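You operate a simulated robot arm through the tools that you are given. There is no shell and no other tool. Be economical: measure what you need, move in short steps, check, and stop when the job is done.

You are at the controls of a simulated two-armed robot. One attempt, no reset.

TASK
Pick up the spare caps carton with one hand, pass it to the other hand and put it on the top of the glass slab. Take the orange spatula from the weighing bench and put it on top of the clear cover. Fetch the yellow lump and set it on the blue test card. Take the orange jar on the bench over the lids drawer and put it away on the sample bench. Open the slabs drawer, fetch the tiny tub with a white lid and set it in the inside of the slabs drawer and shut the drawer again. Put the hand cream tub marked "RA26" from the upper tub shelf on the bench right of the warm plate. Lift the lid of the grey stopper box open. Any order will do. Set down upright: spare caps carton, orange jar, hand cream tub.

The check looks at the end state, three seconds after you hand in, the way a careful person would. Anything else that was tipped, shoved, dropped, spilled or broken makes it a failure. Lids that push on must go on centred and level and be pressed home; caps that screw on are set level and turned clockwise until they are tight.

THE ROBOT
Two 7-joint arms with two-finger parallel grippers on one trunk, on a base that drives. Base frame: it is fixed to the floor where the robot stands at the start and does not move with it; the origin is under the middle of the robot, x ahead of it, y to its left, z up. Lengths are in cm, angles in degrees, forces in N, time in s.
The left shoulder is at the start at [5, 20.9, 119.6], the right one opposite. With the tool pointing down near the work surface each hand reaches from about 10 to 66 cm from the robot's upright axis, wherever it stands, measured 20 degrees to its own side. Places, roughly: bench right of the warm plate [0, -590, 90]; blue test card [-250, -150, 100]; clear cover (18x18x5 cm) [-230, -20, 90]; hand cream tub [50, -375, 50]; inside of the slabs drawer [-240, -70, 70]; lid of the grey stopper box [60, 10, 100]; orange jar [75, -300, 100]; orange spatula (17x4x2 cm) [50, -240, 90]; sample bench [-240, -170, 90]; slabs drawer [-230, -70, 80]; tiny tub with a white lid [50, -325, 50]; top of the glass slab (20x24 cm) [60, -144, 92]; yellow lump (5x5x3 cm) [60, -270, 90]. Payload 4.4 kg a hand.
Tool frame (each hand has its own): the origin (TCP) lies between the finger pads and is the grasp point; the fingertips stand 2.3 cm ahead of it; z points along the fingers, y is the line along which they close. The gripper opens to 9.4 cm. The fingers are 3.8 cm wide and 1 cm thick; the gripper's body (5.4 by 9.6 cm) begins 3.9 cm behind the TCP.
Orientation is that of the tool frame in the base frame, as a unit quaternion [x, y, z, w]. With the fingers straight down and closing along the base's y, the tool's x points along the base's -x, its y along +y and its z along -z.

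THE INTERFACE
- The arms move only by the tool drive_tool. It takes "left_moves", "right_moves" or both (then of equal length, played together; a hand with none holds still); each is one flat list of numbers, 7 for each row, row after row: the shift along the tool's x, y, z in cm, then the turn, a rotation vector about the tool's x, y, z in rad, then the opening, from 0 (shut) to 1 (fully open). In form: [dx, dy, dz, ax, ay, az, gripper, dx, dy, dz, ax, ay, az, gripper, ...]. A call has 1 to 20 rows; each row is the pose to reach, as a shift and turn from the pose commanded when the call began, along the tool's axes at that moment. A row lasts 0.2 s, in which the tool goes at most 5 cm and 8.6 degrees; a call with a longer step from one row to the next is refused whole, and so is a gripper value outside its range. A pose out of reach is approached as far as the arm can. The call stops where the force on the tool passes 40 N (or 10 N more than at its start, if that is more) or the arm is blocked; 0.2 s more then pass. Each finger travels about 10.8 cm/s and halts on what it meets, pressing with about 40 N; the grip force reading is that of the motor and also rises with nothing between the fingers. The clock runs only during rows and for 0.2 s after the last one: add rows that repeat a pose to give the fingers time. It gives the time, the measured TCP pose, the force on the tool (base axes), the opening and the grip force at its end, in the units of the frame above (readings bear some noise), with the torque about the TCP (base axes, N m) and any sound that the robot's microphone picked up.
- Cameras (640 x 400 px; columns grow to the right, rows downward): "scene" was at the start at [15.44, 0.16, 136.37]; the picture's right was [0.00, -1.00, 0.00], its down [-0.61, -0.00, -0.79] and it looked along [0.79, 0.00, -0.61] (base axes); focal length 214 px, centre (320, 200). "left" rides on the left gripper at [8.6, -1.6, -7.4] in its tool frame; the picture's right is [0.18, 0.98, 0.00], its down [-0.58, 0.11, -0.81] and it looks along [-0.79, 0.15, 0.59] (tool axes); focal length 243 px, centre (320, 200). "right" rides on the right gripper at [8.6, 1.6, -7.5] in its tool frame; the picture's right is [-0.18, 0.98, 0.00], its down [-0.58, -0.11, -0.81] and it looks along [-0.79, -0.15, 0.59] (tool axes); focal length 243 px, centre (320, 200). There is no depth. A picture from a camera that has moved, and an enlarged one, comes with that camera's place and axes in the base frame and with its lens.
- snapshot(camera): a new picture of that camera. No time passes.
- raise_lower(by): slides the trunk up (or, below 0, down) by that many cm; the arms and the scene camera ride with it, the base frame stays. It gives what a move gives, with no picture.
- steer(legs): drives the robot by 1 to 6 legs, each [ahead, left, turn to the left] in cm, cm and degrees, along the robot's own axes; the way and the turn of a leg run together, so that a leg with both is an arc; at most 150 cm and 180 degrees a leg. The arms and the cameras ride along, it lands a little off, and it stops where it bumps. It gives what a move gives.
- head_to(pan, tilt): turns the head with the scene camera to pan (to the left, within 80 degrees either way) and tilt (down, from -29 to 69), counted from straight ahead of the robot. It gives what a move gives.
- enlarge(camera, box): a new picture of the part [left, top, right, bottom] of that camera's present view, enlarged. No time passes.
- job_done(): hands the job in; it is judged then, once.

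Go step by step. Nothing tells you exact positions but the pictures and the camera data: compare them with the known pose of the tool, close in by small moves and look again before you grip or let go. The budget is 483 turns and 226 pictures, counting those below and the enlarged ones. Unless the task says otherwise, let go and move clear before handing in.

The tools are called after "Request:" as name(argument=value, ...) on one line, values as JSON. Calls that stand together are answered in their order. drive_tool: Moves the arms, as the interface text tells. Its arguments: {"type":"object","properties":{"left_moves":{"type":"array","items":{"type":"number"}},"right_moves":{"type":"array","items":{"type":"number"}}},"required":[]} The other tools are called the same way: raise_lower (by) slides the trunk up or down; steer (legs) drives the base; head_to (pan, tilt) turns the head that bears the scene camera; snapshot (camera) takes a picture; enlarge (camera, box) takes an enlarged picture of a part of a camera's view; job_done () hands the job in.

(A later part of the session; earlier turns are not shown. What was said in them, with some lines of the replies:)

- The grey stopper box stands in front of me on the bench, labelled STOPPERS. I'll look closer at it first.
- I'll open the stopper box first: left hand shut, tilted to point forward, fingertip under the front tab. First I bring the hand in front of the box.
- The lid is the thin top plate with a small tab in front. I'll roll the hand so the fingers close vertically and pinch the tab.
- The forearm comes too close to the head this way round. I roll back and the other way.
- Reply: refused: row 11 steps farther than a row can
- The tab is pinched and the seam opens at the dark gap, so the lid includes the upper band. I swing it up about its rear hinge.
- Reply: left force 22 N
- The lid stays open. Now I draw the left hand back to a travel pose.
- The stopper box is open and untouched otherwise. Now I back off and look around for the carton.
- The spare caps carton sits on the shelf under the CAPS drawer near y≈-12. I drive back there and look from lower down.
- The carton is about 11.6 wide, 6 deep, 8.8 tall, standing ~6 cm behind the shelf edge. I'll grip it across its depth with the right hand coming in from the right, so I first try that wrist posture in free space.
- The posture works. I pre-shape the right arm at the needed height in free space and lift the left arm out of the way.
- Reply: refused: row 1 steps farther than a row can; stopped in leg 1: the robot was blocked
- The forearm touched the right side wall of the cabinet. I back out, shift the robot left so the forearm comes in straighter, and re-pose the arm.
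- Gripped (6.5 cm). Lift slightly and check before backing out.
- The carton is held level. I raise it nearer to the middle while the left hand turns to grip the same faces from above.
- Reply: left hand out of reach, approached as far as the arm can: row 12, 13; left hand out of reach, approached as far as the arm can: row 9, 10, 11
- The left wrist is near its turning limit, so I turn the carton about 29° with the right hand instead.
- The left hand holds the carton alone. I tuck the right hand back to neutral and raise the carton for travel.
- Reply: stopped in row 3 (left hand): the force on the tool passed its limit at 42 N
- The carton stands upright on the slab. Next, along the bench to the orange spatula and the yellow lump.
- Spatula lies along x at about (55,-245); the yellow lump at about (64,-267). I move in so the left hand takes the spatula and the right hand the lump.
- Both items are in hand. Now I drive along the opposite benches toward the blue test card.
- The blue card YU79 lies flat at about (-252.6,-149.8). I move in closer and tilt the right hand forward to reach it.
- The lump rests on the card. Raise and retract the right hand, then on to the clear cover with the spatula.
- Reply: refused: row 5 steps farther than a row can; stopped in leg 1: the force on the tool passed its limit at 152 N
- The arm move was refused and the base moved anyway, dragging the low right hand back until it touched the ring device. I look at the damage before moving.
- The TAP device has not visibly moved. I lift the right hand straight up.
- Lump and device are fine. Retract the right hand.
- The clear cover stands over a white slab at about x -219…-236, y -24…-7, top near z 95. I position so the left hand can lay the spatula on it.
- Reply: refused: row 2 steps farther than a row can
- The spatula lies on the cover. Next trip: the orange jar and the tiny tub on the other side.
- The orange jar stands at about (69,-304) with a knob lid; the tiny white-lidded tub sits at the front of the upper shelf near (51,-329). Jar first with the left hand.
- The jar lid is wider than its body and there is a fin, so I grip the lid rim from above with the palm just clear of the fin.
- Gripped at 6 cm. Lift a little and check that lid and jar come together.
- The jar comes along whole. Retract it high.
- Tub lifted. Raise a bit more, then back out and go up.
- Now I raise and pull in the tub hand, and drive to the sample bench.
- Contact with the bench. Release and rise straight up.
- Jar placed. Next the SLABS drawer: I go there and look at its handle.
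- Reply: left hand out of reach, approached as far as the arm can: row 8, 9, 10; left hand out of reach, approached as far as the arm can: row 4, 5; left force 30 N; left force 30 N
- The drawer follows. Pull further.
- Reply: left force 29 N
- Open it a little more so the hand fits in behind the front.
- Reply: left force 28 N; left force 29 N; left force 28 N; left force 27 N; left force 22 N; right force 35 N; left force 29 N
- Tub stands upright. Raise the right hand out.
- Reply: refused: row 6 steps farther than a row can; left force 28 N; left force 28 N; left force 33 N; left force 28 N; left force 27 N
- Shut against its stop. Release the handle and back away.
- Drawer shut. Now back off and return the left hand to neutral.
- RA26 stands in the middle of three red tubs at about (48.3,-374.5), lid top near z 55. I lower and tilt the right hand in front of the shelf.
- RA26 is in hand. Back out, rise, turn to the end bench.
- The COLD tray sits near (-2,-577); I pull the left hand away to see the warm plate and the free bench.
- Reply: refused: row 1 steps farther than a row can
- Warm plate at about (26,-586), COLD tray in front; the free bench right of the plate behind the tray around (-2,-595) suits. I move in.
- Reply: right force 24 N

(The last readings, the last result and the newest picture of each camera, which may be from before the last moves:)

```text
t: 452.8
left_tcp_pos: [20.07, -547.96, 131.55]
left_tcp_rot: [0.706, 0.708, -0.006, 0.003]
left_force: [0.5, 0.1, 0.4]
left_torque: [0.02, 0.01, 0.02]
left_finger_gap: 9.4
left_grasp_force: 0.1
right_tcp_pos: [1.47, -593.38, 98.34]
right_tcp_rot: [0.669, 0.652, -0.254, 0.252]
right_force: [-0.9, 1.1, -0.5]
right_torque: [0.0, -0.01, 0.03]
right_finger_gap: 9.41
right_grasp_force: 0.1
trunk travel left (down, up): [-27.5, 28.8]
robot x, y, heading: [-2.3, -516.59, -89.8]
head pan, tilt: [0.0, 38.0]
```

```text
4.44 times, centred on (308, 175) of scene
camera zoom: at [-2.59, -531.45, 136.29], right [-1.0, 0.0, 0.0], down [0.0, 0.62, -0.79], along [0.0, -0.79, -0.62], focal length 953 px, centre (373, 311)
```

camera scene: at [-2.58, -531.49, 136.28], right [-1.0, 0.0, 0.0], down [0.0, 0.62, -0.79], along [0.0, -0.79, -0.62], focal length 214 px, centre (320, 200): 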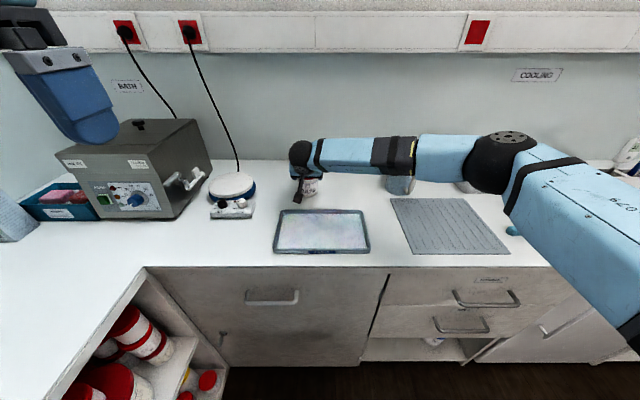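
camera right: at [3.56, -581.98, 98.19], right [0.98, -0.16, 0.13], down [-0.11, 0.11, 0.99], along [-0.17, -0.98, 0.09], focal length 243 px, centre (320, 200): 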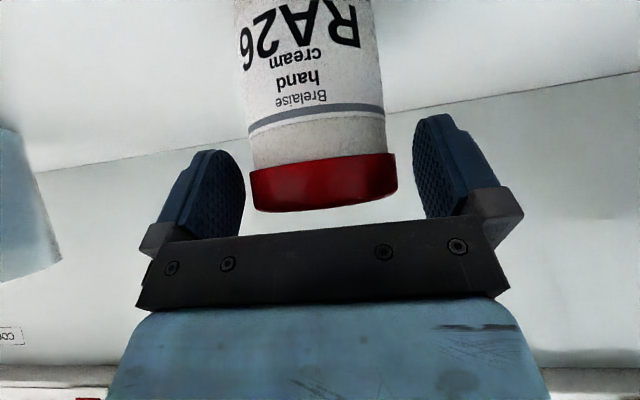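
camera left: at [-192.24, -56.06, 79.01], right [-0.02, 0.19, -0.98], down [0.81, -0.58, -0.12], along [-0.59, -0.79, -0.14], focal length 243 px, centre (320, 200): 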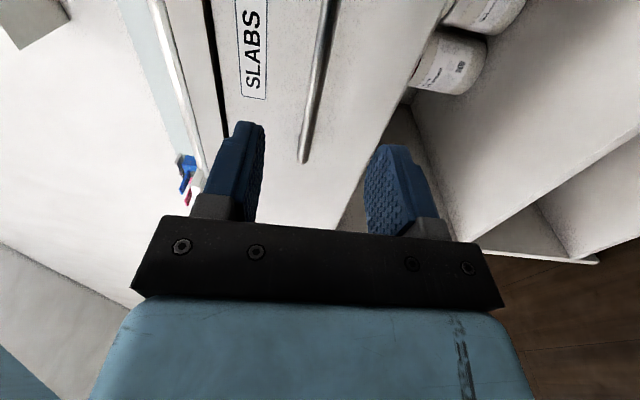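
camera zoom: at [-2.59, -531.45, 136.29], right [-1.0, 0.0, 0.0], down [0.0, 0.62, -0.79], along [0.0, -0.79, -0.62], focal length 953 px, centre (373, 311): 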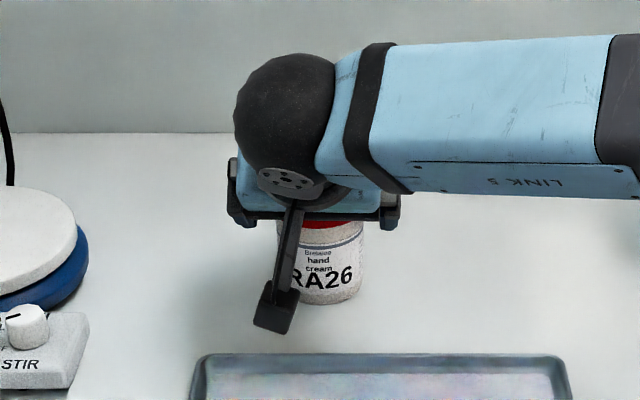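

Released and upright. Withdraw along the hand axis.

Request:
drive_tool(right_moves=[0, 0, -2, 0, 0, 0, 1, -1, 0, -5, 0, 0, 0, 1, -3, 0, -9, 0, 0, 0, 1, -5, 0, -13, 0, 0, 0, 1, -6, 0, -17, 0, 0, 0, 1, -6, 0, -21, 0, 0, 0, 1, -6, 0, -25, 0, 0, 0, 1])

Request:
snapshot(camera="scene")

```text
t: 454.4
left_tcp_pos: [20.1, -547.97, 131.65]
left_tcp_rot: [0.706, 0.708, -0.007, 0.003]
left_force: [-0.8, -0.5, -0.6]
left_torque: [-0.04, 0.0, 0.01]
left_finger_gap: 9.36
left_grasp_force: 0.1
right_tcp_pos: [1.62, -581.05, 121.17]
right_tcp_rot: [0.669, 0.651, -0.254, 0.252]
right_force: [-0.2, 1.6, 0.7]
right_torque: [0.01, 0.02, -0.01]
right_finger_gap: 9.39
right_grasp_force: 0.1
trunk travel left (down, up): [-27.5, 28.8]
robot x, y, heading: [-2.88, -516.12, -89.8]
head pan, tilt: [0.0, 38.0]
```

```text
15 pictures are left
camera scene: at [-2.59, -531.33, 136.3], right [-1.0, 0.0, 0.0], down [0.0, 0.61, -0.79], along [0.0, -0.79, -0.61], focal length 214 px, centre (320, 200)
```

scene: 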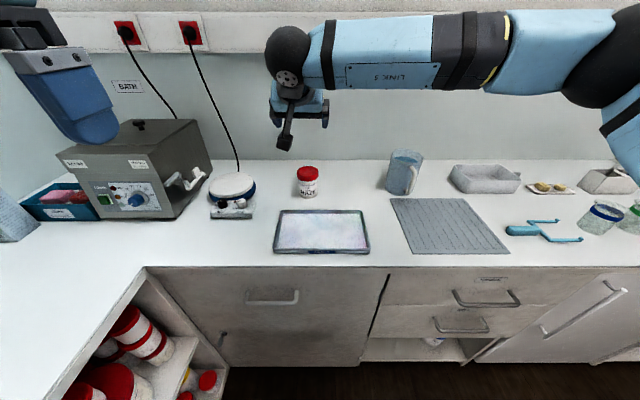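

Every step is done: the stopper box is open, the carton is on the slab, the spatula is on the cover, the lump is on the card, the jar is on the sample bench, the tub is in the shut drawer, and RA26 stands right of the warm plate. I hand in now.

Request:
job_done()

```text
The job is handed in.
```

I finished all seven tasks and handed in the job.

- **Stopper box:** the lid is open and stays back on its own.
- **Spare caps carton:** I took it with the right hand, passed it to the left, and it stands upright on the glass slab.
- **Orange spatula:** it lies on top of the clear cover, nearly the full depth of the top, with the blade at or just past the back edge.
- **Yellow lump:** it sits on the blue test card.
- **Orange jar:** it is on the sample bench. I last saw it partly hidden by the gripper, and it looked upright.
- **Tiny tub:** it stands in the slabs drawer, and the drawer is shut against its stop.
- **Hand cream tub RA26:** it stands upright on the bench right of the warm plate, behind the tray marked "COLD".

**One mishap:** after I placed the lump, an arm move was refused but the base still drove back. That dragged the low right hand against the device marked "TAP" next to the card, with a peak force of 152 N. The pictures show no movement of the device, and the lump stayed on the card.
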